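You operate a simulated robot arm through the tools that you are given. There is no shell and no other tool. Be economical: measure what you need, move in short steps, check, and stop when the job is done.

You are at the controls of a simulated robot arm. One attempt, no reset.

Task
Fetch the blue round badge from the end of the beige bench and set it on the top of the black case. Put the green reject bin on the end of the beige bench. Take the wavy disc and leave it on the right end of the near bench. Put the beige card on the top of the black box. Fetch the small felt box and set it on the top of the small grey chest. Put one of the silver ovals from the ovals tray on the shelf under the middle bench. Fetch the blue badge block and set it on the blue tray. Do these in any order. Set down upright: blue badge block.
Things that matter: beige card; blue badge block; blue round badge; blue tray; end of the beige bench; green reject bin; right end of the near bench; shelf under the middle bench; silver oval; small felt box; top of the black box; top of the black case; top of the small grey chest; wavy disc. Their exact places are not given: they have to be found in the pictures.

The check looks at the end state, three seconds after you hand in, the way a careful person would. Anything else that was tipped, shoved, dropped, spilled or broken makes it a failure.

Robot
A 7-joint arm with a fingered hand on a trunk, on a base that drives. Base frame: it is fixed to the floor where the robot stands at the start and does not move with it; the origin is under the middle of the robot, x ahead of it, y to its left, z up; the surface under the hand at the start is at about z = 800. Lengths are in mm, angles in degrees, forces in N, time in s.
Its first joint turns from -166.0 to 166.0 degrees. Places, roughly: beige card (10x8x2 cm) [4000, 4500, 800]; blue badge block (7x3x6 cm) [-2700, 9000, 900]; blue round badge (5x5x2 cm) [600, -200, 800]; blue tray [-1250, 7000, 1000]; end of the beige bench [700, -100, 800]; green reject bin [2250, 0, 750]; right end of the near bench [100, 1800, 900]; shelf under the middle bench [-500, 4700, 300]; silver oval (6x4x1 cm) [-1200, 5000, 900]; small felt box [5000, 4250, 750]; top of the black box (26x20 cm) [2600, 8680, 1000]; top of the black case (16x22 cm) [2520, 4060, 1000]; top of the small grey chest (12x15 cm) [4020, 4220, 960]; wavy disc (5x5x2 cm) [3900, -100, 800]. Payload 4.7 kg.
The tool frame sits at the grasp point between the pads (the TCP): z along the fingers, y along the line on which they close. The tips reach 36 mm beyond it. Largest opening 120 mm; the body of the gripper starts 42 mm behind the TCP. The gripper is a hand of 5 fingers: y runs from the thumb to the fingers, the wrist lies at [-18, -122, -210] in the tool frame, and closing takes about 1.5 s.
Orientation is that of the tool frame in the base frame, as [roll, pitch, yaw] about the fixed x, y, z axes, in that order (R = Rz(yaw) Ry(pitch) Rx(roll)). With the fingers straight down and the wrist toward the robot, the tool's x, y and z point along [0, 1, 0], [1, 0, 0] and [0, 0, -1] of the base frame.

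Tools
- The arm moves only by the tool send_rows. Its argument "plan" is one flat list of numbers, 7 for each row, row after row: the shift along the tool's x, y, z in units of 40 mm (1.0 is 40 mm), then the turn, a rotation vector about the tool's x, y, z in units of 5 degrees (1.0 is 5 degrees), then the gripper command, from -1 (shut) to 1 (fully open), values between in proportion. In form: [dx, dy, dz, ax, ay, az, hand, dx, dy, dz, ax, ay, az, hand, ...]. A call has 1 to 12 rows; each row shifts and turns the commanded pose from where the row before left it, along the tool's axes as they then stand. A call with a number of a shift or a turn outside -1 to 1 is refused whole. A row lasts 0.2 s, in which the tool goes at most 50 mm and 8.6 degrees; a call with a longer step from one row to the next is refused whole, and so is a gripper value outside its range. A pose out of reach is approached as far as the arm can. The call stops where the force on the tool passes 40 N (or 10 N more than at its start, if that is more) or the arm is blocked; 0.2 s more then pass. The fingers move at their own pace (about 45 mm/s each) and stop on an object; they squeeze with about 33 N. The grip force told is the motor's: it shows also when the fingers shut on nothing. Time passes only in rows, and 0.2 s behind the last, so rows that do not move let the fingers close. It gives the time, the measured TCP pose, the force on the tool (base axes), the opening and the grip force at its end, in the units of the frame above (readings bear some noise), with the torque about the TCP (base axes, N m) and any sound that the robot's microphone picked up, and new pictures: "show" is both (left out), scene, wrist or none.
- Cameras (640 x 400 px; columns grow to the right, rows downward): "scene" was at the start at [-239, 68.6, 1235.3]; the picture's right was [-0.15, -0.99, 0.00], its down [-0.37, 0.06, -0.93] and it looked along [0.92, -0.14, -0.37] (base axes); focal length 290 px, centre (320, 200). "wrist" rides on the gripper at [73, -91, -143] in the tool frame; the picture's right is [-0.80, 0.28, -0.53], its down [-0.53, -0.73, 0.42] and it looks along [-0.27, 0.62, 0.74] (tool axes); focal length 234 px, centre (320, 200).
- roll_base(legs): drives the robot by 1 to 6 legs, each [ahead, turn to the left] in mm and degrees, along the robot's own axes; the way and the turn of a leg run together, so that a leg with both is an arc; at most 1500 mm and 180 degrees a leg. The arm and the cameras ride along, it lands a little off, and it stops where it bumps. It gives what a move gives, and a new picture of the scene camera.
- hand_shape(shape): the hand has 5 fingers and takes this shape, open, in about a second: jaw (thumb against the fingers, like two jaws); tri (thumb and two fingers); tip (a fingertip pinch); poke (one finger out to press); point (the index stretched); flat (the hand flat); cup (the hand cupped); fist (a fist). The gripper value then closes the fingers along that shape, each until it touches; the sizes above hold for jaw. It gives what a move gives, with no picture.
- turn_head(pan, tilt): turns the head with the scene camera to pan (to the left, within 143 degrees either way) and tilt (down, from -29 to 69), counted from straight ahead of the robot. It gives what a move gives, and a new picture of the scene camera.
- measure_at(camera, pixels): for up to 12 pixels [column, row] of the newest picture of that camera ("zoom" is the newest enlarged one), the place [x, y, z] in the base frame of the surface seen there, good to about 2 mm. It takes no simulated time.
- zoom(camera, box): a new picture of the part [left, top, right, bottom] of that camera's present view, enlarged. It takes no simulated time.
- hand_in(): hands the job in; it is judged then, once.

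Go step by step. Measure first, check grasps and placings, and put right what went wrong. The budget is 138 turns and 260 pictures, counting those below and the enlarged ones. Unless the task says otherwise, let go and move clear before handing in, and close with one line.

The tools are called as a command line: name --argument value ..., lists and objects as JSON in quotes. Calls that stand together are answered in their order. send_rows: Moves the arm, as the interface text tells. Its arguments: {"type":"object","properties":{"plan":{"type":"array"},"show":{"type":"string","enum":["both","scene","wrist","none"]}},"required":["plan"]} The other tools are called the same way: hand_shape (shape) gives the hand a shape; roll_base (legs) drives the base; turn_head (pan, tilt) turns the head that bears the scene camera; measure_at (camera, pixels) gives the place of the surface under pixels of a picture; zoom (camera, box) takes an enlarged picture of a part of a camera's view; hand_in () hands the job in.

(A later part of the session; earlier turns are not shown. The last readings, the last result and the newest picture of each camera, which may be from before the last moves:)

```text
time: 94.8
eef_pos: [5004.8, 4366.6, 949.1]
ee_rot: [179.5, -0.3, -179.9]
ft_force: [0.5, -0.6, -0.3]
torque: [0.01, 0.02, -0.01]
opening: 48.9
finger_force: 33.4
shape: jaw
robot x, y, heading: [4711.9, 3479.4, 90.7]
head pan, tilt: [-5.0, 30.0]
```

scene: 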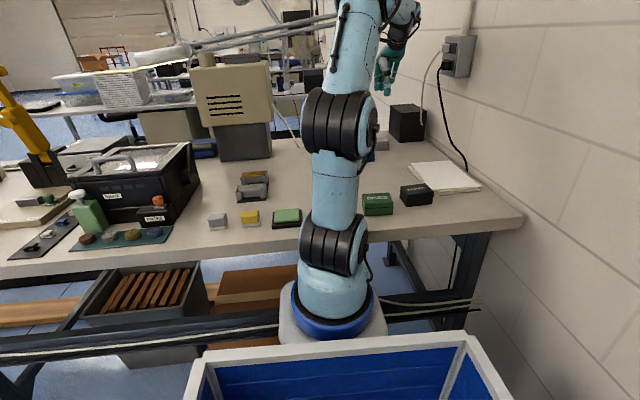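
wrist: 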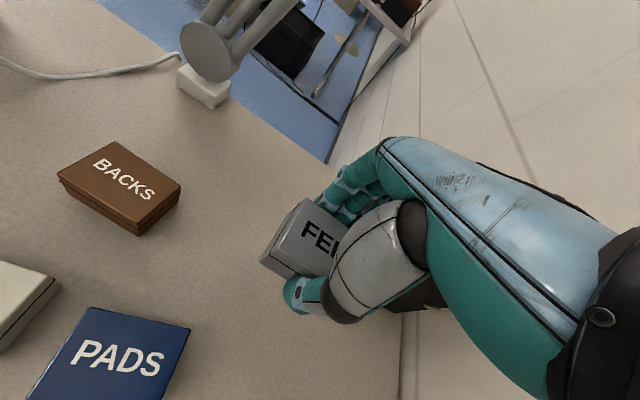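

Felt box is held (opening 48.9). Raise and retract.

send_rows --plan '[0, 0, -1, 0, 0, 0, -1, 0, 0, -1, 0, 0, 0, -1, 0, 0, -1, 0, 0, 0, -1, 0, 0, -1, 0, 0, 0, -1, 0, 0, -1, 0, 0, 0, -1, 0.3, -1, -0.4, 0, 0, 0, -1, 0.6, -1, 0, 0, 0, 0, -1, 0.6, -1, 0, 0, 0, 0, -1, 0.6, -1, 0, 0, 0, 0, -1, 0.6, -1, 0, 0, 0, 0, -1, 0.6, -1, 0, 0, 0, 0, -1, 0.6, -1, 0, 0, 0, 0, -1]' --show "none"

send_rows --plan '[0.6, -1, 0, 0, 0, 0, -1, 0.6, -1, 0, 0, 0, 0, -1, 0.6, -1, 0, 0, 0, 0, -1]' --show "wrist"

roll_base --legs '[[-450, 0], [0, 60], [680, 0], [0, -60], [50, 0]]'

turn_head --pan 25 --tilt 25

```text
time: 96.9
eef_pos: [4852.8, 4194.6, 1161.1]
ee_rot: [178.7, 3.2, -180.0]
ft_force: [6.4, -5.1, -3.6]
torque: [0.39, 0.65, 0.11]
opening: 49.0
finger_force: 33.1
shape: jaw
robot x, y, heading: [4712.7, 3474.7, 90.7]
head pan, tilt: [-5.0, 30.0]
stopped in row 10: the arm was blocked; the commanded pose is now the measured one
```

```text
time: 97.7
eef_pos: [4790.7, 4079.0, 1155.1]
ee_rot: [179.4, 2.5, -180.0]
ft_force: [-0.4, -0.2, -1.3]
torque: [-0.02, 0.02, 0.0]
opening: 49.0
finger_force: 33.2
shape: jaw
robot x, y, heading: [4711.7, 3480.8, 91.2]
head pan, tilt: [-5.0, 30.0]
```

wrist: 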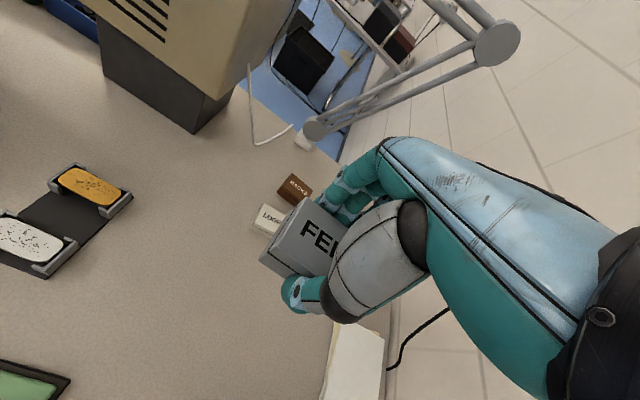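

```text
time: 109.5
eef_pos: [4212.7, 4036.4, 1153.0]
ee_rot: [179.7, 2.6, 179.7]
ft_force: [-0.1, -0.1, -1.5]
torque: [0.02, 0.02, 0.01]
opening: 48.5
finger_force: 33.3
shape: jaw
robot x, y, heading: [4130.8, 3431.7, 91.1]
head pan, tilt: [-5.0, 30.0]
```

scene: 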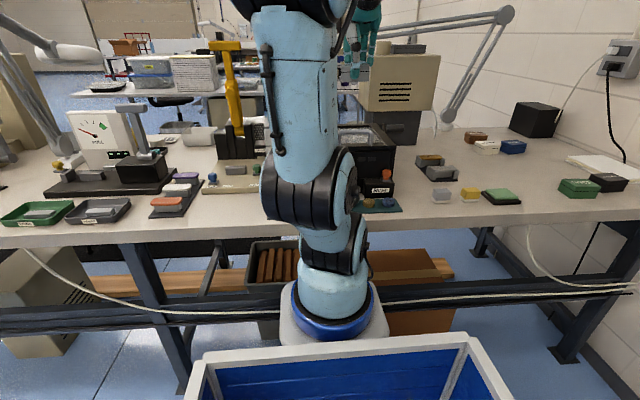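

```text
time: 110.4
eef_pos: [4214.1, 4036.8, 1153.9]
ee_rot: [179.6, 2.5, 179.7]
ft_force: [-0.1, -0.6, -0.6]
torque: [-0.01, 0.0, 0.01]
opening: 48.7
finger_force: 32.9
shape: jaw
robot x, y, heading: [4131.7, 3429.2, 91.0]
head pan, tilt: [25.0, 25.0]
```

scene: 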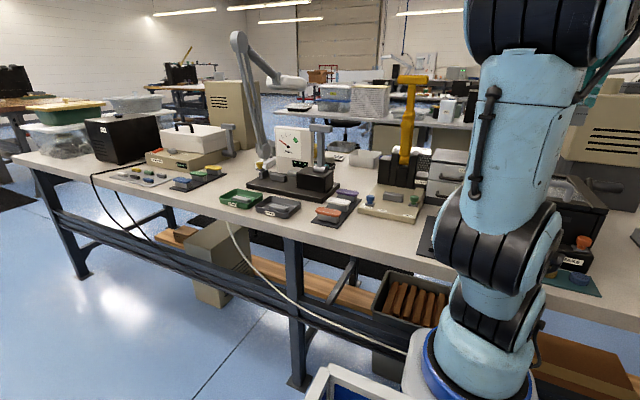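

I'll level the tool (ay +0.5) and move the hand over the chest, then look down with the wrist camera.

send_rows --plan '[1, 0.3, 0, 0, 0.5, 0, -1, 1, 0.5, 0, 0, 0, 0, -1, 1, 0.5, 0, 0, 0, 0, -1, 1, 0.5, 0, 0, 0, 0, -1, 0.8, 0.5, 0, 0, 0, 0, -1]' --show "both"

zoom --camera "wrist" --box '[100, 150, 420, 350]'

```text
time: 111.6
eef_pos: [4021.4, 4127.6, 1152.4]
ee_rot: [179.7, 0.0, 179.6]
ft_force: [-0.2, -0.9, -0.4]
torque: [0.02, 0.01, 0.01]
opening: 48.3
finger_force: 33.2
shape: jaw
robot x, y, heading: [4136.4, 3428.1, 90.9]
head pan, tilt: [25.0, 25.0]
```

scene: 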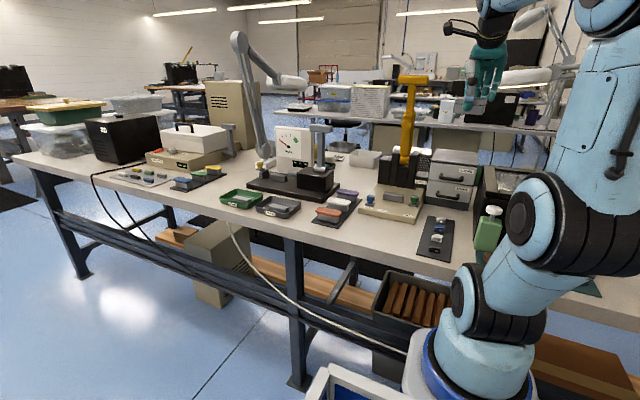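
wrist: 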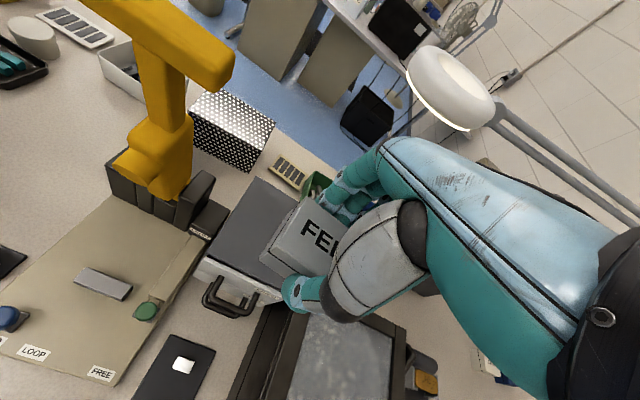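

```text
2.00 times, centred on (260, 250) of wrist
```

zoom: 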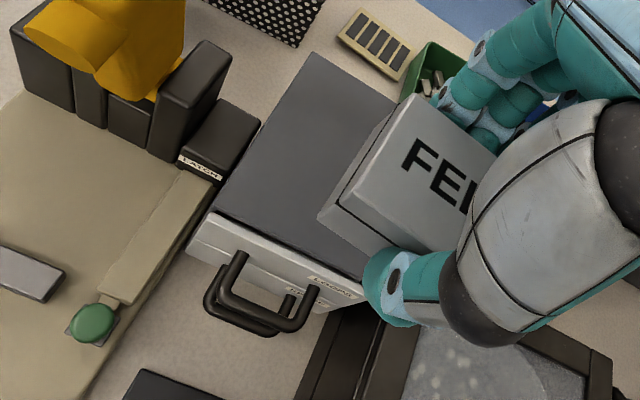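

measure_at --camera "zoom" --pixels '[[222, 205], [318, 60], [340, 268], [290, 150], [345, 180], [185, 115]]'

measure_at --camera "wrist" --pixels '[[215, 70], [140, 10], [190, 110], [440, 85], [470, 120], [345, 310], [262, 185], [245, 200]]'

```text
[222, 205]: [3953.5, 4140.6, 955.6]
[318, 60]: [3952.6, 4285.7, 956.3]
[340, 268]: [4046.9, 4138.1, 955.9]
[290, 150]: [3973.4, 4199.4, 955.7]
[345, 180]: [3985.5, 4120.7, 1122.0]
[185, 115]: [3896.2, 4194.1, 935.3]
```

```text
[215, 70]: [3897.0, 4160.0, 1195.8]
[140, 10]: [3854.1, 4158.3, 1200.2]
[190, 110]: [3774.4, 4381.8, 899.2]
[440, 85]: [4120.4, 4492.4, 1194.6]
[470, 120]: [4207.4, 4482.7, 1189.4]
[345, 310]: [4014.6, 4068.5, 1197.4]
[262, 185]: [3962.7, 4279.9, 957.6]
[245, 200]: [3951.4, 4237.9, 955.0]
```

Chest top spans x 3952–4072, y 4138–4290, z 956. Lowering the box to TCP (4014,4208,1004).

send_rows --plan '[0.1, 1, 0, 0, 0, 0, -1, 0.07, 1, 0, 0, 0, 0, -1, 0, 0, 1, 0, 0, 0, -1, 0, 0, 1, 0, 0, 0, -1, 0, 0, 0.8, 0, 0, 0, -1, 0, 0, 0.5, 0, 0, 0, -1, 0, 0, 0, 0, 0, 0, -1]' --show "wrist"

```text
time: 113.2
eef_pos: [4018.0, 4210.5, 1022.1]
ee_rot: [179.7, 0.0, 179.7]
ft_force: [-0.3, 0.0, -1.3]
torque: [-0.01, 0.04, -0.01]
opening: 48.6
finger_force: 32.7
shape: jaw
robot x, y, heading: [4129.9, 3427.7, 90.7]
head pan, tilt: [25.0, 25.0]
```

wrist: 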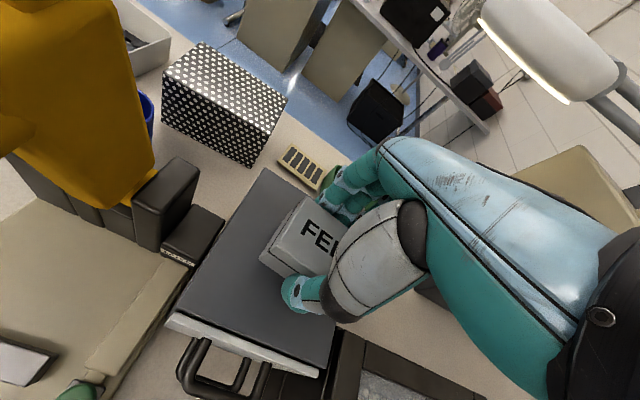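

send_rows --plan '[0.1, 0, 0.3, 0, 0, 0, -1, 0, 0, 0.12, 0, 0, 0, -1, 0, 0, 0, 0, 0, 0, -1, 0, 0, 0, 0, 0, 0, 0.2, 0, 0, 0, 0, 0, 0, 0.5, 0, 0, 0, 0, 0, 0, 0.5, 0, 0, 0, 0, 0, 0, 0.5, 0, 0, -1, 0, 0, 0, 0.5, 0, 0, -1, 0, 0, 0, 0.5, 0, 0, -1, 0, 0, 0, 0.5, 0, -0.5, -1, 0, 0, 0, 0.5, 0, -1, 0, 0, 0, 0, 0.5]' --show "wrist"

```text
time: 115.8
eef_pos: [4013.7, 4150.4, 1162.1]
ee_rot: [179.8, -0.1, 179.8]
ft_force: [-0.4, 1.2, -1.9]
torque: [-0.01, 0.04, 0.05]
opening: 89.9
finger_force: 0.0
shape: jaw
robot x, y, heading: [4130.6, 3429.6, 91.0]
head pan, tilt: [25.0, 25.0]
```

wrist: 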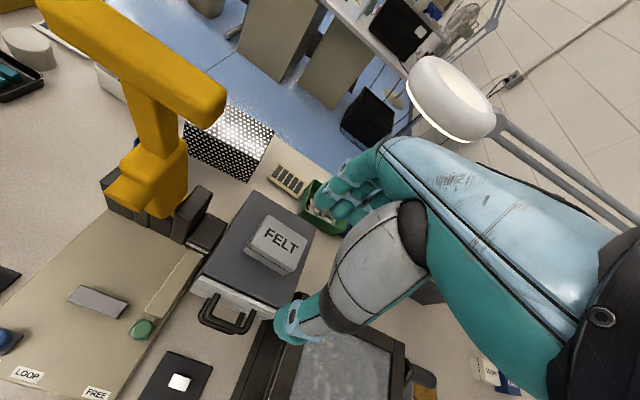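

FELT sits on the chest at (278,243). A beige card with dark bars is at (288,180); I'll zoom and measure.

zoom --camera "wrist" --box '[200, 120, 360, 220]'

measure_at --camera "wrist" --pixels '[[287, 180], [270, 178], [300, 192], [280, 166], [307, 180], [325, 215], [230, 140], [255, 182], [325, 170]]'

zoom --camera "wrist" --box '[0, 0, 160, 100]'

```text
4.00 times, centred on (280, 170) of wrist
```

zoom: 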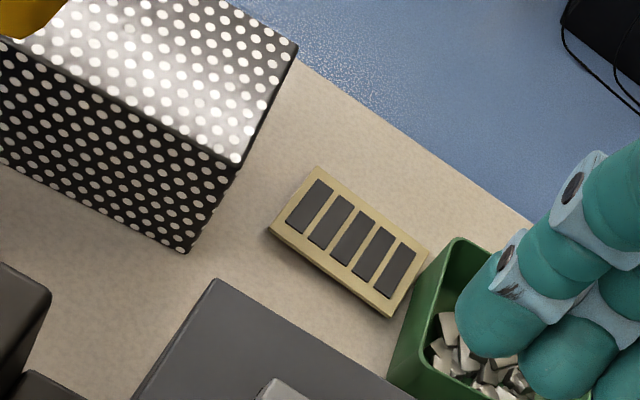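

```text
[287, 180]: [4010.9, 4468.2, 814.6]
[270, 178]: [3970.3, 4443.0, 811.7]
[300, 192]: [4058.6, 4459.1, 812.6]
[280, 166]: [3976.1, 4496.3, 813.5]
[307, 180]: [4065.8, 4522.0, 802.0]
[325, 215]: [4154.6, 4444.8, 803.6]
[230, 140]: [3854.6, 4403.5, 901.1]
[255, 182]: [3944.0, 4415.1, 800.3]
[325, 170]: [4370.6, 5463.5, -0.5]
```

```text
4.00 times, centred on (80, 50) of wrist
```

zoom: 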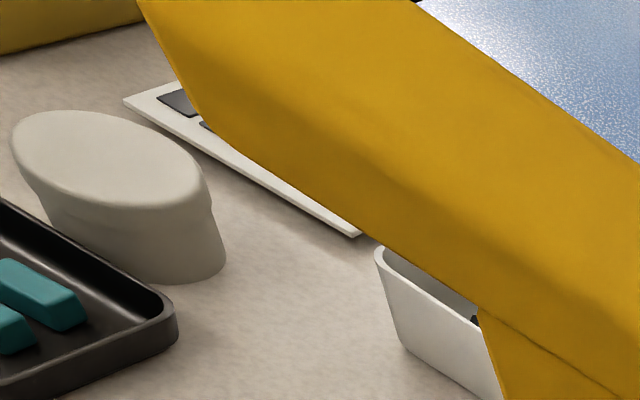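

The beige card is at (4014,4468) behind the chest, at the bench's back edge — out of reach from here, so I'd take it from the aisle behind. Retracting and surveying that aisle.

send_rows --plan '[-0.5, -1, 0, 0, 0, 0, 0.5, -0.5, -1, 0, 0, 0, 0, 0.5, -0.5, -1, 0, 0, 0, 0, 0.5, -0.5, -1, 0, 0, 0, 0, 0.5, -0.5, -1, 0, 0, 0, 0, 0.5]' --show "none"

turn_head --pan 45 --tilt 15

measure_at --camera "scene" --pixels '[[180, 130], [210, 150], [20, 200], [420, 130], [300, 150], [520, 130], [580, 130], [360, 150], [10, 150], [100, 120], [350, 110], [480, 105]]'

```text
time: 117.0
eef_pos: [4117.2, 3948.9, 1160.1]
ee_rot: [179.8, 0.0, 179.8]
ft_force: [0.3, 0.9, -0.9]
torque: [-0.11, 0.04, 0.0]
opening: 89.6
finger_force: 0.2
shape: jaw
robot x, y, heading: [4134.8, 3426.9, 90.8]
head pan, tilt: [25.0, 25.0]
```

```text
time: 117.9
eef_pos: [4118.2, 3949.3, 1159.7]
ee_rot: [179.7, 0.0, 179.7]
ft_force: [-0.2, 0.7, -0.5]
torque: [0.04, -0.02, 0.0]
opening: 90.0
finger_force: 0.0
shape: jaw
robot x, y, heading: [4131.9, 3433.7, 90.7]
head pan, tilt: [45.0, 15.0]
```

scene: 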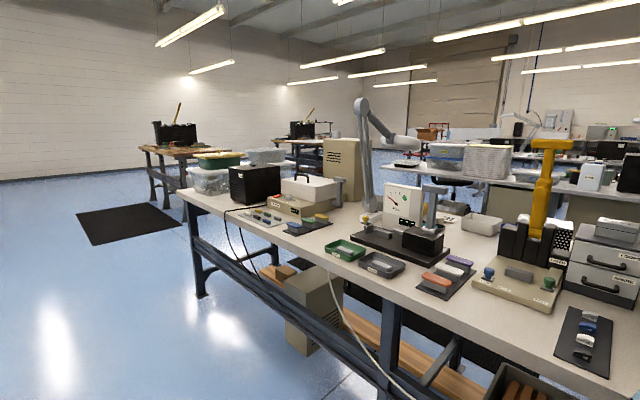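

```text
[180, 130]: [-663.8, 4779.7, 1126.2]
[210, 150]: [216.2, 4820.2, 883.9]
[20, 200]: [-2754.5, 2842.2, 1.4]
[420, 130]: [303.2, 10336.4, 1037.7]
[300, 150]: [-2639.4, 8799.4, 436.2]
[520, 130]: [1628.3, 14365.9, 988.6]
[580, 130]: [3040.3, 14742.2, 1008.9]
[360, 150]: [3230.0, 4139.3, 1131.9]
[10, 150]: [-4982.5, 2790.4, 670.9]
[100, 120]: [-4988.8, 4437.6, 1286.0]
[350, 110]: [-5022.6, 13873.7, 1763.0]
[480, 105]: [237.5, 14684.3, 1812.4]
```

I'll drive around the left end of this bench to look down the aisle behind it.

roll_base --legs '[[-450, 0], [0, 88.5], [1450, 0], [1430, 0], [0, -89], [1500, 0]]'

turn_head --pan -60 --tilt 20

turn_head --pan 50 --tilt 20

```text
time: 148.6
eef_pos: [1247.9, 5065.7, 1161.1]
ee_rot: [179.7, 0.0, 180.0]
ft_force: [0.5, 0.1, -0.1]
torque: [-0.02, 0.0, 0.04]
opening: 89.8
finger_force: 0.0
shape: jaw
robot x, y, heading: [1264.8, 4545.4, 91.4]
head pan, tilt: [45.0, 15.0]
```

scene: 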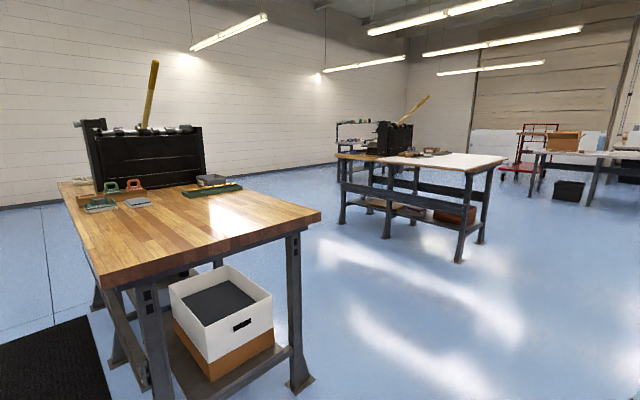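

```text
time: 150.4
eef_pos: [1248.6, 5064.4, 1160.6]
ee_rot: [179.7, 0.1, 179.9]
ft_force: [-0.7, 1.0, 0.6]
torque: [0.05, -0.01, -0.01]
opening: 89.9
finger_force: 0.0
shape: jaw
robot x, y, heading: [1265.7, 4547.2, 91.4]
head pan, tilt: [-60.0, 20.0]
```

scene: 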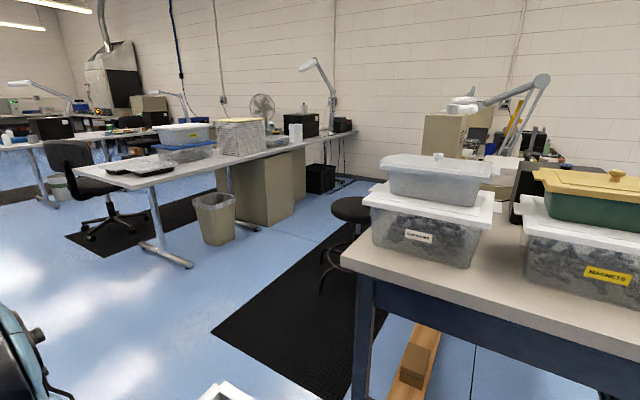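

```text
time: 152.3
eef_pos: [1249.4, 5064.3, 1161.4]
ee_rot: [179.7, 0.0, -179.9]
ft_force: [0.4, 1.0, 0.1]
torque: [0.02, 0.01, 0.01]
opening: 89.9
finger_force: 0.0
shape: jaw
robot x, y, heading: [1264.4, 4548.6, 91.4]
head pan, tilt: [50.0, 20.0]
```

scene: 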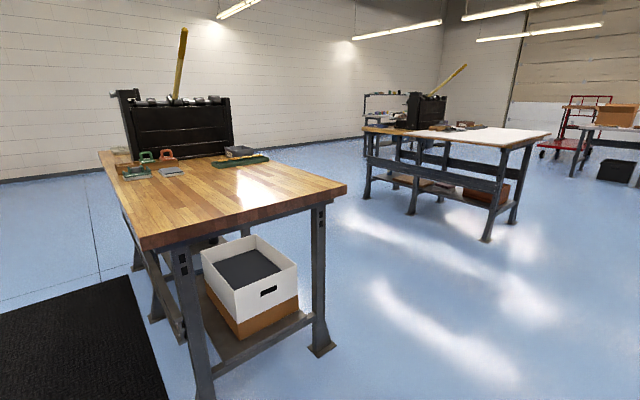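

measure_at --camera "scene" --pixels '[[145, 245], [345, 185], [110, 150], [320, 345], [200, 395], [255, 325], [245, 268], [170, 172], [150, 160], [225, 355], [290, 320], [170, 380]]'

turn_head --pan -70 --tilt 20

zoom --camera "scene" --box '[180, 80, 420, 280]'

measure_at --camera "scene" --pixels '[[300, 215], [285, 208], [315, 208], [300, 285], [230, 205], [160, 245], [170, 265], [265, 225], [300, 185], [320, 240], [345, 265], [365, 215]]'

```text
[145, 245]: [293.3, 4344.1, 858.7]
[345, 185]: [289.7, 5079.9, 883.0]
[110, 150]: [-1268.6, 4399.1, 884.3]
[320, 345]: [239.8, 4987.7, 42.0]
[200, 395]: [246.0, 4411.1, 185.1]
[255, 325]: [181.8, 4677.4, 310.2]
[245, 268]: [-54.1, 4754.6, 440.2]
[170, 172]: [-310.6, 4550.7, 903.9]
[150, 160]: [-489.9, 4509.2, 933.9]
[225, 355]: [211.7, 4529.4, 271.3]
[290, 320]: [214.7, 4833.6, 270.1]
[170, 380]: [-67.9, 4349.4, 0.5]
```

```text
time: 154.3
eef_pos: [1249.5, 5066.1, 1160.3]
ee_rot: [179.8, 0.0, -180.0]
ft_force: [1.0, 0.4, 0.0]
torque: [0.02, -0.01, 0.05]
opening: 89.9
finger_force: 0.0
shape: jaw
robot x, y, heading: [1265.3, 4545.9, 91.1]
head pan, tilt: [-70.0, 20.0]
```

scene: 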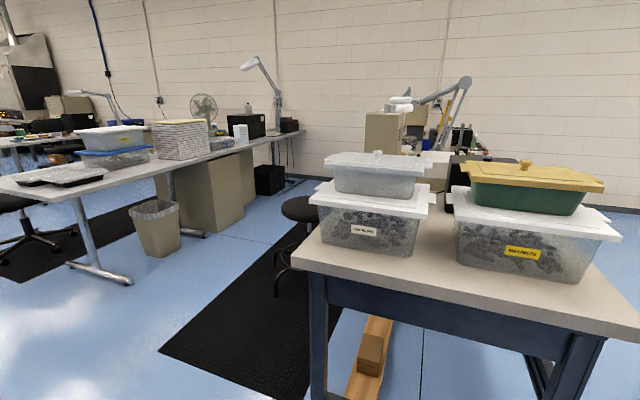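

```text
2.00 times, centred on (300, 180) of scene
```

zoom: 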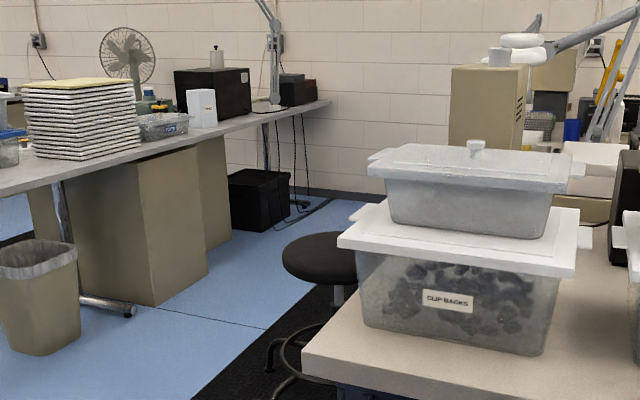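

```text
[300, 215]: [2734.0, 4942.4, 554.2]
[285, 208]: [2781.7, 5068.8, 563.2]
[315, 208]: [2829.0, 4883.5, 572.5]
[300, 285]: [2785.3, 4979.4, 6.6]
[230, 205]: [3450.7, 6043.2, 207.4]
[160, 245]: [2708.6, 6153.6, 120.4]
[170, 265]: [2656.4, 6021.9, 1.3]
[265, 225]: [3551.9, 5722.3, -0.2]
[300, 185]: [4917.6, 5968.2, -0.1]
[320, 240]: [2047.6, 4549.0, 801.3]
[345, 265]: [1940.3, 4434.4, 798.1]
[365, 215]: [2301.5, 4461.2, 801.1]
```

The aisle has a stool (edge y≈5085 near x 2830) and a bin (y≈6000). I'll drive along y≈5490 and check at x≈2700.

roll_base --legs '[[945, 0], [0, -91.2], [1100, 0]]'

turn_head --pan 0 --tilt 30

measure_at --camera "scene" --pixels '[[150, 220], [200, 220], [450, 220], [500, 260], [120, 250], [480, 200], [420, 180], [240, 160]]'

```text
time: 168.5
eef_pos: [2905.5, 5462.8, 1160.8]
ee_rot: [179.7, 0.0, 86.8]
ft_force: [0.3, 0.4, 0.5]
torque: [0.01, 0.01, 0.03]
opening: 89.8
finger_force: 0.1
shape: jaw
robot x, y, heading: [2384.8, 5476.9, -2.0]
head pan, tilt: [-70.0, 20.0]
```

scene: 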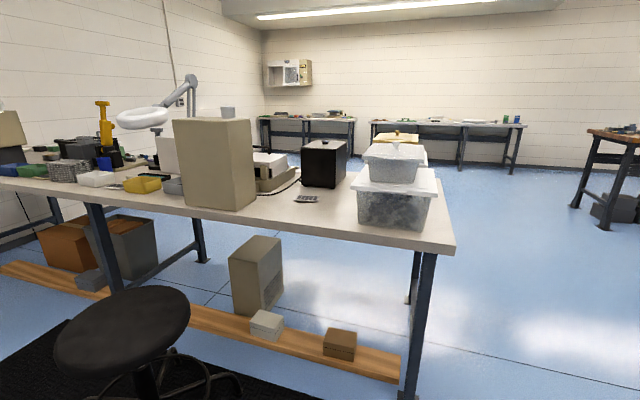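

```text
time: 169.9
eef_pos: [2904.5, 5463.3, 1161.6]
ee_rot: [179.6, 0.0, 86.9]
ft_force: [-0.5, -0.5, -0.1]
torque: [-0.01, -0.03, -0.02]
opening: 89.6
finger_force: 0.1
shape: jaw
robot x, y, heading: [2391.2, 5476.6, -2.0]
head pan, tilt: [0.0, 30.0]
```

scene: 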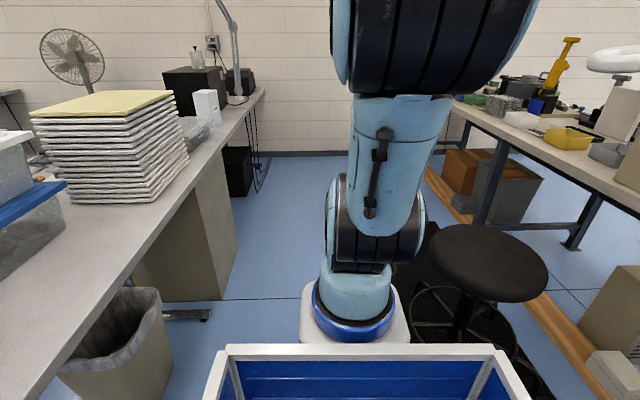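

```text
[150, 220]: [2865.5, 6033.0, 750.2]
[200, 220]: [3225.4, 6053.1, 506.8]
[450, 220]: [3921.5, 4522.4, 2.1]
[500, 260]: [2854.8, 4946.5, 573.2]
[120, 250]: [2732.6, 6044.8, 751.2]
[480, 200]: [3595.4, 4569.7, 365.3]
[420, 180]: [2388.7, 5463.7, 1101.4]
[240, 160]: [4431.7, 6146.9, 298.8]
```

The stool base ring (410,310) is near my path; measuring it and the table foot.

measure_at --camera "scene" --pixels '[[410, 318], [412, 300], [432, 250], [207, 315], [165, 318], [430, 345], [150, 300], [170, 370], [516, 345], [440, 285], [225, 235], [190, 180]]'

```text
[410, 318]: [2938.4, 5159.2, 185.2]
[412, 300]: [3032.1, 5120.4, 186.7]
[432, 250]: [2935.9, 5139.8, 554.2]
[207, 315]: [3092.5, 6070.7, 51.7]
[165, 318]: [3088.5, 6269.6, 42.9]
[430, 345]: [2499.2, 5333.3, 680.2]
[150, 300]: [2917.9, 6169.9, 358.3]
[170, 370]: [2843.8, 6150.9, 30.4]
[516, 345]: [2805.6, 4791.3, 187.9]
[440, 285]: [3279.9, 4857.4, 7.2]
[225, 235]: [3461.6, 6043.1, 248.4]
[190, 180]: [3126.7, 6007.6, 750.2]
```

Centring the lane at y≈5555 past the stool, then arcing right to face the bench back near (3900,5160).

roll_base --legs '[[0, 12], [360, 0], [150, -10], [520, 0], [350, -40], [330, -30]]'

```text
time: 172.1
eef_pos: [3032.4, 5596.2, 1160.4]
ee_rot: [179.8, 0.0, 98.8]
ft_force: [-0.3, -0.4, 0.6]
torque: [-0.01, 0.0, -0.02]
opening: 89.7
finger_force: 0.0
shape: jaw
robot x, y, heading: [2524.0, 5500.6, 9.9]
head pan, tilt: [0.0, 30.0]
stopped in leg 2: the robot was blocked; the commanded pose is now the measured one
```

scene: 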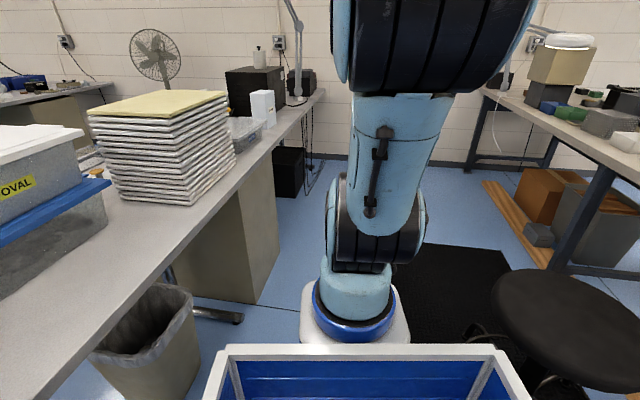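

Blocked at (2524,5500). I'll look left/behind for what I touched.

turn_head --pan 100 --tilt 45

turn_head --pan 45 --tilt 50

turn_head --pan -45 --tilt 50

```text
time: 173.9
eef_pos: [3032.9, 5596.8, 1160.0]
ee_rot: [179.8, 0.0, 98.9]
ft_force: [0.0, -0.2, -1.1]
torque: [-0.02, -0.01, 0.01]
opening: 90.0
finger_force: 0.0
shape: jaw
robot x, y, heading: [2526.4, 5497.7, 10.0]
head pan, tilt: [100.0, 45.0]
```

scene: 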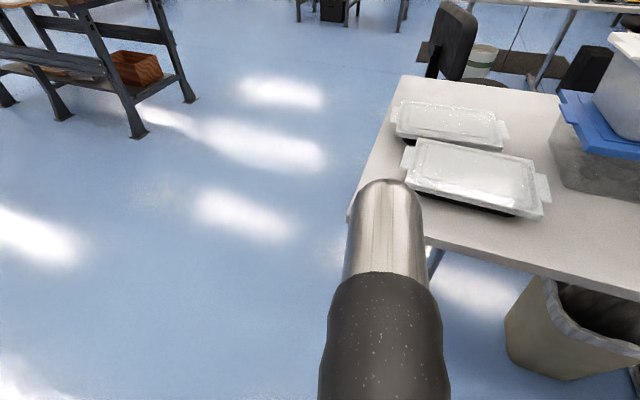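

```text
time: 175.1
eef_pos: [3032.6, 5595.3, 1159.8]
ee_rot: [179.8, -0.1, 98.9]
ft_force: [-0.4, -0.1, -0.2]
torque: [0.02, -0.02, 0.0]
opening: 90.2
finger_force: 0.1
shape: jaw
robot x, y, heading: [2522.6, 5498.7, 10.1]
head pan, tilt: [45.0, 50.0]
```

scene: 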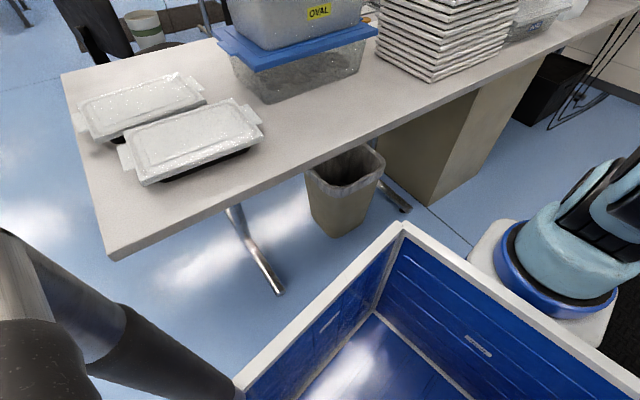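

```text
time: 176.8
eef_pos: [3032.7, 5595.4, 1159.1]
ee_rot: [179.8, 0.0, 98.8]
ft_force: [0.5, -0.7, 0.1]
torque: [-0.04, 0.03, -0.02]
opening: 89.9
finger_force: 0.2
shape: jaw
robot x, y, heading: [2522.4, 5501.8, 10.3]
head pan, tilt: [-45.0, 50.0]
```

scene: 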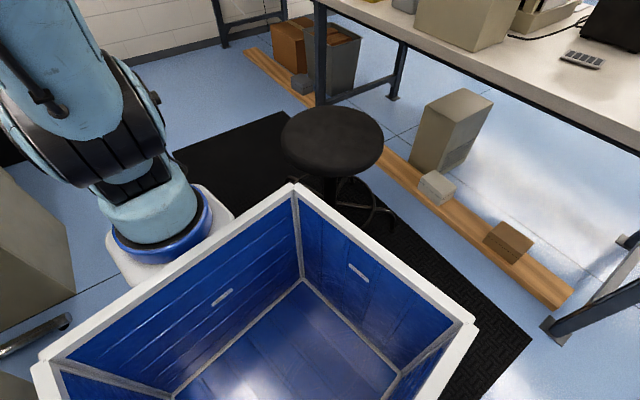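

measure_at --camera "scene" --pixels '[[294, 186], [474, 322], [392, 215], [378, 200], [60, 325], [36, 370], [215, 205], [380, 150], [335, 140], [285, 150], [330, 105], [122, 270]]'

turn_head --pan 45 --tilt 50

measure_at --camera "scene" --pixels '[[402, 226], [240, 380], [277, 290], [335, 235], [312, 175], [408, 210], [60, 290], [125, 330], [20, 300], [232, 215], [480, 260], [115, 260]]'

```text
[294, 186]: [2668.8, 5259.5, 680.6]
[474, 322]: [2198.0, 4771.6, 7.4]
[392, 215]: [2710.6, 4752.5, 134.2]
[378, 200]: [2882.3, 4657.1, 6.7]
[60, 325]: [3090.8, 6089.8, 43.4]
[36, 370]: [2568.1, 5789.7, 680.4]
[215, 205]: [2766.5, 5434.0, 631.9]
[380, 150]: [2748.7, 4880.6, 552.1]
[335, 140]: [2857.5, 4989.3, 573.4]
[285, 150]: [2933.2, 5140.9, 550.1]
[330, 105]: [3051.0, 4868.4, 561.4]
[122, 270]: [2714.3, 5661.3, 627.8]
```

```text
time: 178.4
eef_pos: [3033.1, 5595.6, 1158.8]
ee_rot: [179.8, 0.0, 98.9]
ft_force: [0.8, 0.1, 0.7]
torque: [-0.01, 0.0, -0.03]
opening: 89.8
finger_force: 0.1
shape: jaw
robot x, y, heading: [2521.2, 5499.5, 10.0]
head pan, tilt: [45.0, 50.0]
```

scene: 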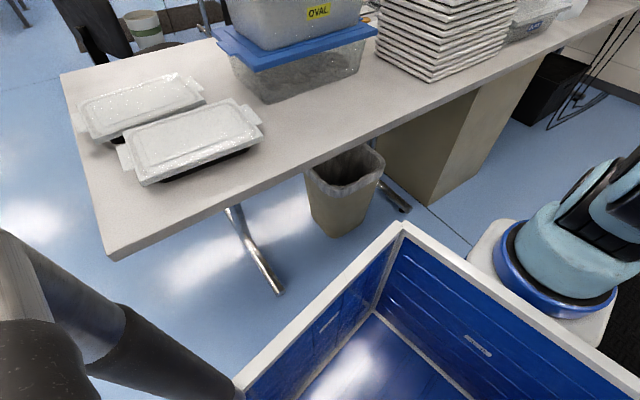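

```text
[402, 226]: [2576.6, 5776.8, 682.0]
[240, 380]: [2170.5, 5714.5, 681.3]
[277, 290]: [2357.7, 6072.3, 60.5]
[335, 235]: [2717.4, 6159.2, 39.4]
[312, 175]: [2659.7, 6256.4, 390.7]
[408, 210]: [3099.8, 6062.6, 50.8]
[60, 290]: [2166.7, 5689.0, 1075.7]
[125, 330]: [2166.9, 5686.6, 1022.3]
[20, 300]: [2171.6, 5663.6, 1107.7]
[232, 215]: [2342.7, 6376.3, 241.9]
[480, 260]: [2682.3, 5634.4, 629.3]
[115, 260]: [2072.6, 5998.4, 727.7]
```

Nothing obvious is close; perhaps the black mat edge stops the base. I'll measure the mat outline.

turn_head --pan -45 --tilt 50

measure_at --camera "scene" --pixels '[[530, 342], [445, 395], [490, 365], [180, 152], [282, 112], [230, 165], [215, 195], [400, 250], [540, 350], [290, 115], [470, 350], [350, 195]]'

zoom --camera "scene" --box '[80, 80, 480, 330]'

```text
time: 180.1
eef_pos: [3032.2, 5594.9, 1158.6]
ee_rot: [179.9, 0.0, 99.0]
ft_force: [-0.5, 0.2, 0.4]
torque: [0.02, 0.0, 0.0]
opening: 90.1
finger_force: 0.1
shape: jaw
robot x, y, heading: [2523.7, 5498.3, 10.1]
head pan, tilt: [-45.0, 50.0]
```

scene: 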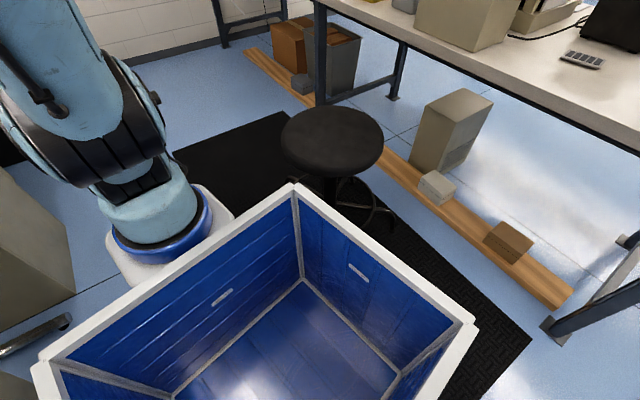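

```text
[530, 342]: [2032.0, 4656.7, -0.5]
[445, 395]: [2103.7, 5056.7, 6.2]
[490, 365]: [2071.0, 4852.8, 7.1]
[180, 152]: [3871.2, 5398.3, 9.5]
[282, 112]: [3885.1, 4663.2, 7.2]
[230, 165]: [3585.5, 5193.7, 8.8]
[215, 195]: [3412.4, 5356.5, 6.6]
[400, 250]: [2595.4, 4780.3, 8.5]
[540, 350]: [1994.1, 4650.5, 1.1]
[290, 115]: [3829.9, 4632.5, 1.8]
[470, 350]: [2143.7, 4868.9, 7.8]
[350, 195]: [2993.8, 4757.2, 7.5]
```

```text
1.60 times, centred on (280, 205) of scene
```

zoom: 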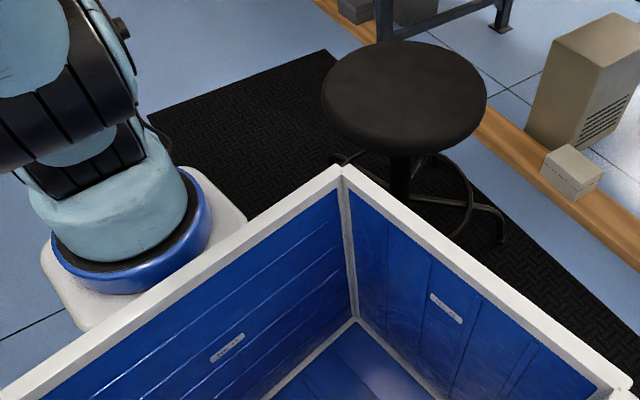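

The hidden stool foot likely stopped my front-right corner (stool hasn't moved). I'll back off and take a line further left, y≈5620.

roll_base --legs '[[-550, 0], [0, 15], [400, 0], [200, -25], [760, 0]]'

turn_head --pan -30 --tilt 40

```text
time: 191.2
eef_pos: [3837.0, 5606.6, 1159.8]
ee_rot: [179.8, 0.1, 88.1]
ft_force: [-0.3, -0.8, 0.7]
torque: [-0.02, 0.0, 0.02]
opening: 89.9
finger_force: 0.0
shape: jaw
robot x, y, heading: [3320.5, 5609.5, -0.9]
head pan, tilt: [-45.0, 50.0]
```

scene: 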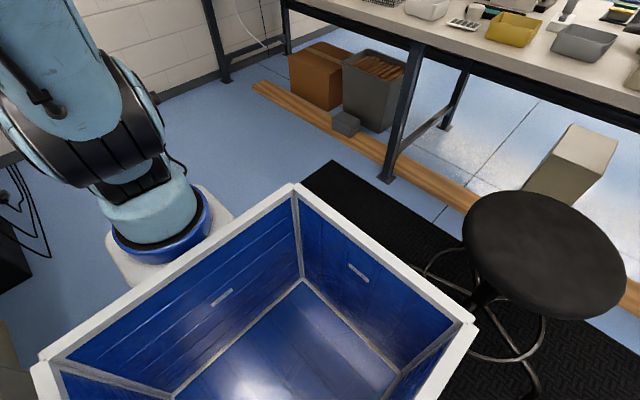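

```text
time: 192.0
eef_pos: [3836.4, 5608.0, 1160.5]
ee_rot: [179.8, 0.0, 88.0]
ft_force: [0.6, 0.4, -0.8]
torque: [-0.02, -0.02, 0.0]
opening: 89.6
finger_force: 0.0
shape: jaw
robot x, y, heading: [3319.2, 5608.1, -0.7]
head pan, tilt: [-30.0, 40.0]
```

scene: 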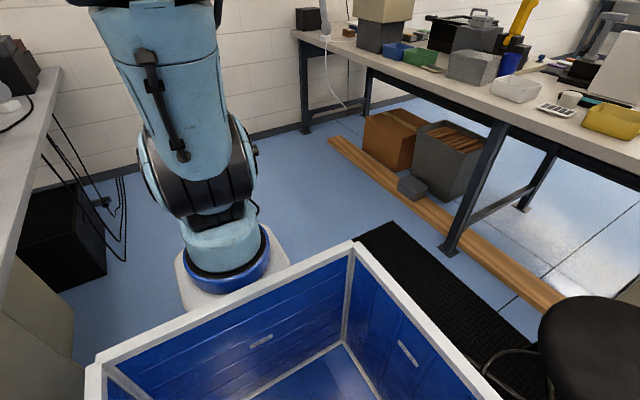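

Past the stool. Now arcing right to face the back of the bench.

roll_base --legs '[[450, -20], [350, -20], [0, -49], [120, 0]]'

turn_head --pan 0 --tilt 35

```text
time: 199.7
eef_pos: [4073.5, 4699.0, 1160.1]
ee_rot: [179.8, 0.0, -1.1]
ft_force: [0.3, 0.2, -0.5]
torque: [-0.02, 0.01, 0.04]
opening: 89.8
finger_force: 0.2
shape: jaw
robot x, y, heading: [4066.4, 5223.3, -89.5]
head pan, tilt: [-30.0, 40.0]
```

scene: 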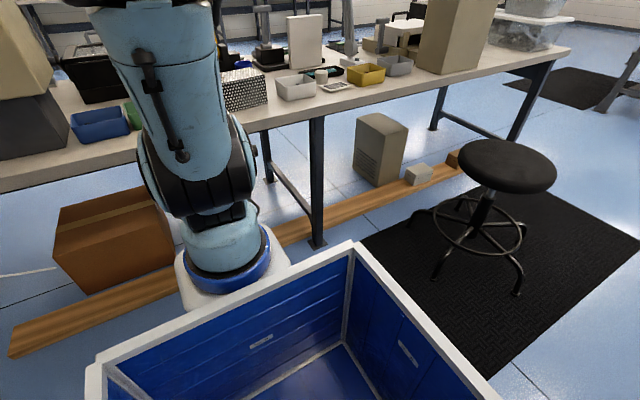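

```text
time: 200.6
eef_pos: [4073.0, 4698.8, 1160.5]
ee_rot: [179.8, 0.0, -1.1]
ft_force: [0.3, 0.5, -0.6]
torque: [-0.01, -0.02, -0.02]
opening: 89.9
finger_force: 0.0
shape: jaw
robot x, y, heading: [4069.2, 5216.9, -89.6]
head pan, tilt: [0.0, 35.0]
```

scene: 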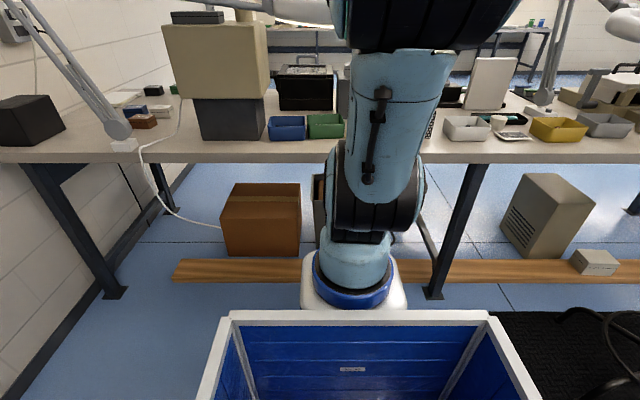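

Facing the bench back. The lamp head hangs near (4120–4207, 4490, 1190), so I'll first move to x≈4010 and take a wrist look.

send_rows --plan '[-0.9, 0, 0.5, 0, 0, 0, 0.5, -0.6, 0, 1, 0, 0, 0, 0.5, 0, 0, 1, 0, 0, 0, 0.7]' --show "both"

zoom --camera "wrist" --box '[100, 20, 420, 220]'

```text
time: 201.4
eef_pos: [4014.6, 4702.6, 1059.0]
ee_rot: [179.8, 0.0, -1.1]
ft_force: [-0.2, 0.8, 0.2]
torque: [-0.02, -0.03, 0.02]
opening: 101.8
finger_force: 0.1
shape: jaw
robot x, y, heading: [4066.2, 5216.8, -89.5]
head pan, tilt: [0.0, 35.0]
```

scene: 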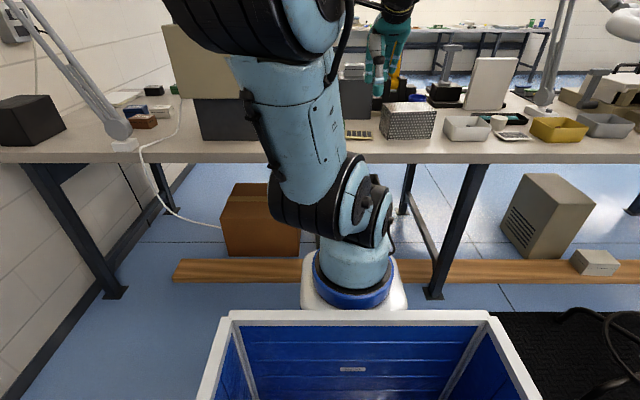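
wrist: 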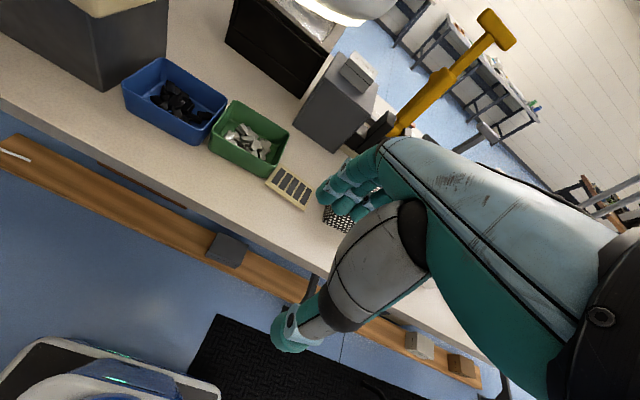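

```text
2.00 times, centred on (260, 120) of wrist
```

zoom: 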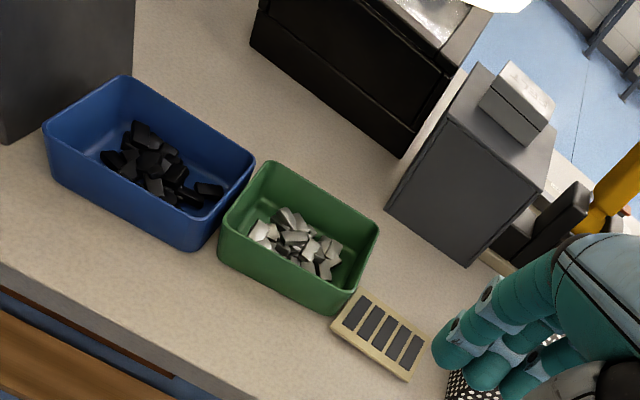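

measure_at --camera "zoom" --pixels '[[360, 292], [432, 338], [406, 378], [332, 328], [382, 336], [345, 312], [378, 225], [475, 265], [350, 368], [455, 300], [330, 345]]'

```text
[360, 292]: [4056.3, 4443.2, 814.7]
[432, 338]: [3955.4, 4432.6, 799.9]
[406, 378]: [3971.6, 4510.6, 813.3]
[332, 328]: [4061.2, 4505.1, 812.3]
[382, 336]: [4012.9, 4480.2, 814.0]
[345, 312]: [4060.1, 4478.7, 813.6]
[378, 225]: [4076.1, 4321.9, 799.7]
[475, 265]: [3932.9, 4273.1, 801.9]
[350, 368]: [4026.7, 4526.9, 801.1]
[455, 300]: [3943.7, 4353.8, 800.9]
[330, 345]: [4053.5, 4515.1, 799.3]
```

Card spans x 3966–4062, y 4437–4510, z 813. I'll descend outside the edge to z≈890, then move in above it.

send_rows --plan '[-0.1, 0, 1, 0, 0, 0, 1, -0.1, 0, 1, 0, 0, 0, 1, 0, 0, 1, 0, 0, 0, 1, 0, 0, 1, 0, 0, 0, 1, 0, 1, 0, 0, 0, 0, 1, 0, 1, 0, 0, 0, 0, 1, 0, 1, 0, 0, 0, 0, 1, 0, 1, 0, 0, 0, 0, 1, 0, 1, 0, 0, 0, 0, 1, 0, 0.65, 0, 0, 0, 0, 1, 0, 0, 0, 0, 0, 0, 1]' --show "both"

```text
time: 203.8
eef_pos: [4003.9, 4471.6, 901.5]
ee_rot: [179.7, 0.0, -1.1]
ft_force: [0.2, 0.1, -0.5]
torque: [0.0, 0.0, -0.02]
opening: 119.8
finger_force: 0.2
shape: jaw
robot x, y, heading: [4070.4, 5220.0, -89.8]
head pan, tilt: [0.0, 35.0]
```

scene: 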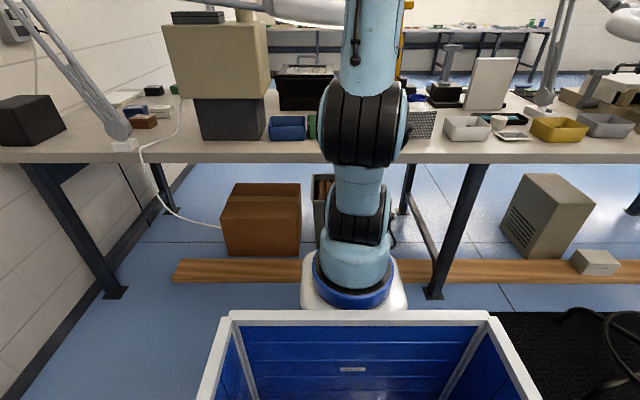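
wrist: 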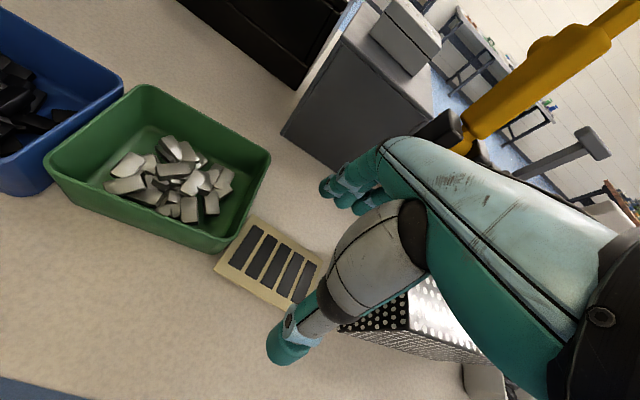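

Straddling the card (268,262). Descending to TCP z≈840 and closing.

send_rows --plan '[0.1, -0.08, 0.7, 0, 0, 0, 1, 0, 0, 0.7, 0, 0, 0, 1, 0, 0, 0.13, 0, 0, 0, 1, 0, 0, 0, 0, 0, 0, -1, 0, 0, 0, 0, 0, 0, -1, 0, 0, 0, 0, 0, 0, -1, 0, 0, 0, 0, 0, 0, -1, 0, 0, 0, 0, 0, 0, -1, 0, 0, 0, 0, 0, 0, -1]' --show "wrist"

```text
time: 205.8
eef_pos: [4004.0, 4474.6, 838.2]
ee_rot: [179.8, 0.0, -1.1]
ft_force: [0.0, 1.3, 0.1]
torque: [-0.03, 0.04, 0.0]
opening: 63.8
finger_force: 33.0
shape: jaw
robot x, y, heading: [4067.2, 5217.4, -89.7]
head pan, tilt: [0.0, 35.0]
```

wrist: 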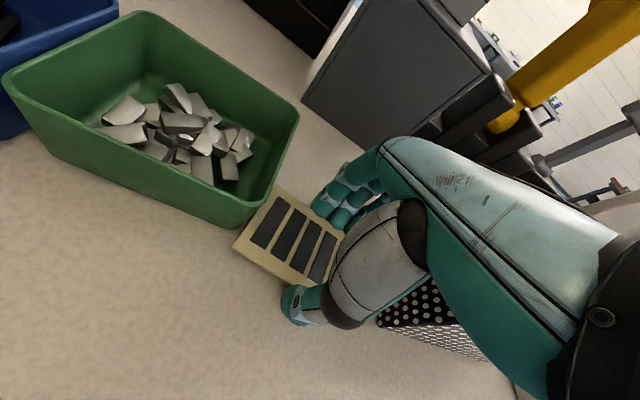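

Gripped at 63.8. Checking clearance of the card's corner under the green bin's rim before lifting.

measure_at --camera "wrist" --pixels '[[240, 222], [262, 202], [290, 130], [275, 190], [237, 245], [255, 225], [400, 310], [440, 310], [385, 300]]'

```text
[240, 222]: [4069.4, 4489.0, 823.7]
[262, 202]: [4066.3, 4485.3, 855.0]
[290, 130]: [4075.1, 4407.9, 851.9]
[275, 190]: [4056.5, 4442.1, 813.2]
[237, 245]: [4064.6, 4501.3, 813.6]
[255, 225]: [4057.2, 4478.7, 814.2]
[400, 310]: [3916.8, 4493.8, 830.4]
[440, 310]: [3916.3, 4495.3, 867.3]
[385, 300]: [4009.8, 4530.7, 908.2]
```

Rim is at x≈4066 and the card edge ≈4062, so I'll raise slightly, slide 14 mm away, then lift.

send_rows --plan '[-0.1, 0, -0.1, 0, 0, 0, -1, -0.25, 0, -0.05, 0, 0, 0, -1, 0, 0, -0.3, 0, 0, 0, -1, 0, 0, -0.6, 0, 0, 0, -1, 0, 0, -1, 0, 0, 0, -1, 0, -0.5, -0.8, 0, 0, 0, -1, 0, -1, -0.4, 0, 0, 0, -1, 0, -1, 0, 0, 0, 0, -1]' --show "wrist"

```text
time: 207.6
eef_pos: [3993.4, 4576.5, 967.3]
ee_rot: [-180.0, 0.0, -1.1]
ft_force: [-0.4, -0.8, -0.8]
torque: [0.0, -0.02, 0.0]
opening: 63.9
finger_force: 33.5
shape: jaw
robot x, y, heading: [4062.7, 5218.2, -89.8]
head pan, tilt: [0.0, 35.0]
```

wrist: 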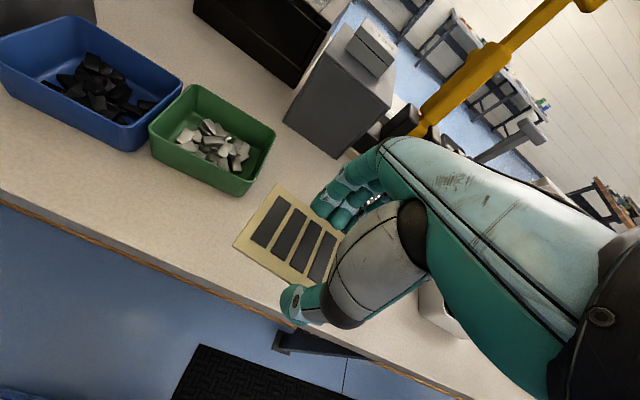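

Card held. Retract outward, then up, then drive out of the aisle by the same lane.

send_rows --plan '[0.5, -1, 0, 0, 0, 0, -1, 0.5, -1, 0, 0, 0, 0, -1, 0.5, -1, 0, 0, 0, 0, -1, 0.2, -0.3, -1, 0, 0, 0, -1, 0, 0, -1, 0, 0, 0, -1, 0, 0, -1, 0, 0, 0, -1, 0, 0, -1, 0, 0, 0, -1, 0, 0, -0.8, 0, 0, 0, -1]' --show "none"

roll_base --legs '[[0, -115], [760, 0], [250, 25], [1250, 0]]'

```text
time: 209.4
eef_pos: [4067.0, 4708.9, 1160.1]
ee_rot: [179.9, 0.0, -1.2]
ft_force: [-0.6, 0.3, -0.5]
torque: [-0.01, 0.01, 0.01]
opening: 63.8
finger_force: 32.6
shape: jaw
robot x, y, heading: [4069.6, 5216.1, -89.3]
head pan, tilt: [0.0, 35.0]
```

```text
time: 225.8
eef_pos: [1370.0, 5657.0, 1160.1]
ee_rot: [179.8, 0.0, -93.0]
ft_force: [0.3, 0.6, 0.3]
torque: [0.0, 0.03, -0.02]
opening: 63.1
finger_force: 33.1
shape: jaw
robot x, y, heading: [1880.9, 5638.5, 178.6]
head pan, tilt: [0.0, 35.0]
```

scene: 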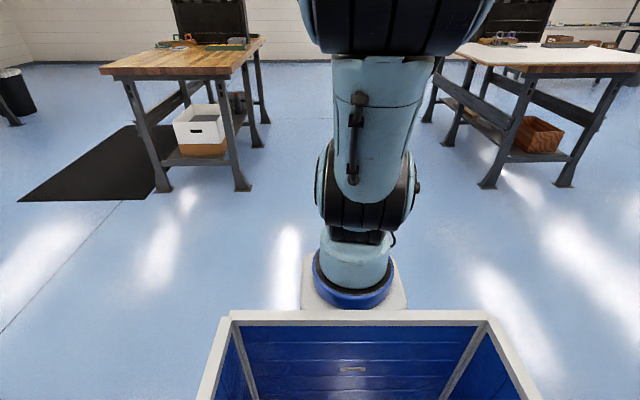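

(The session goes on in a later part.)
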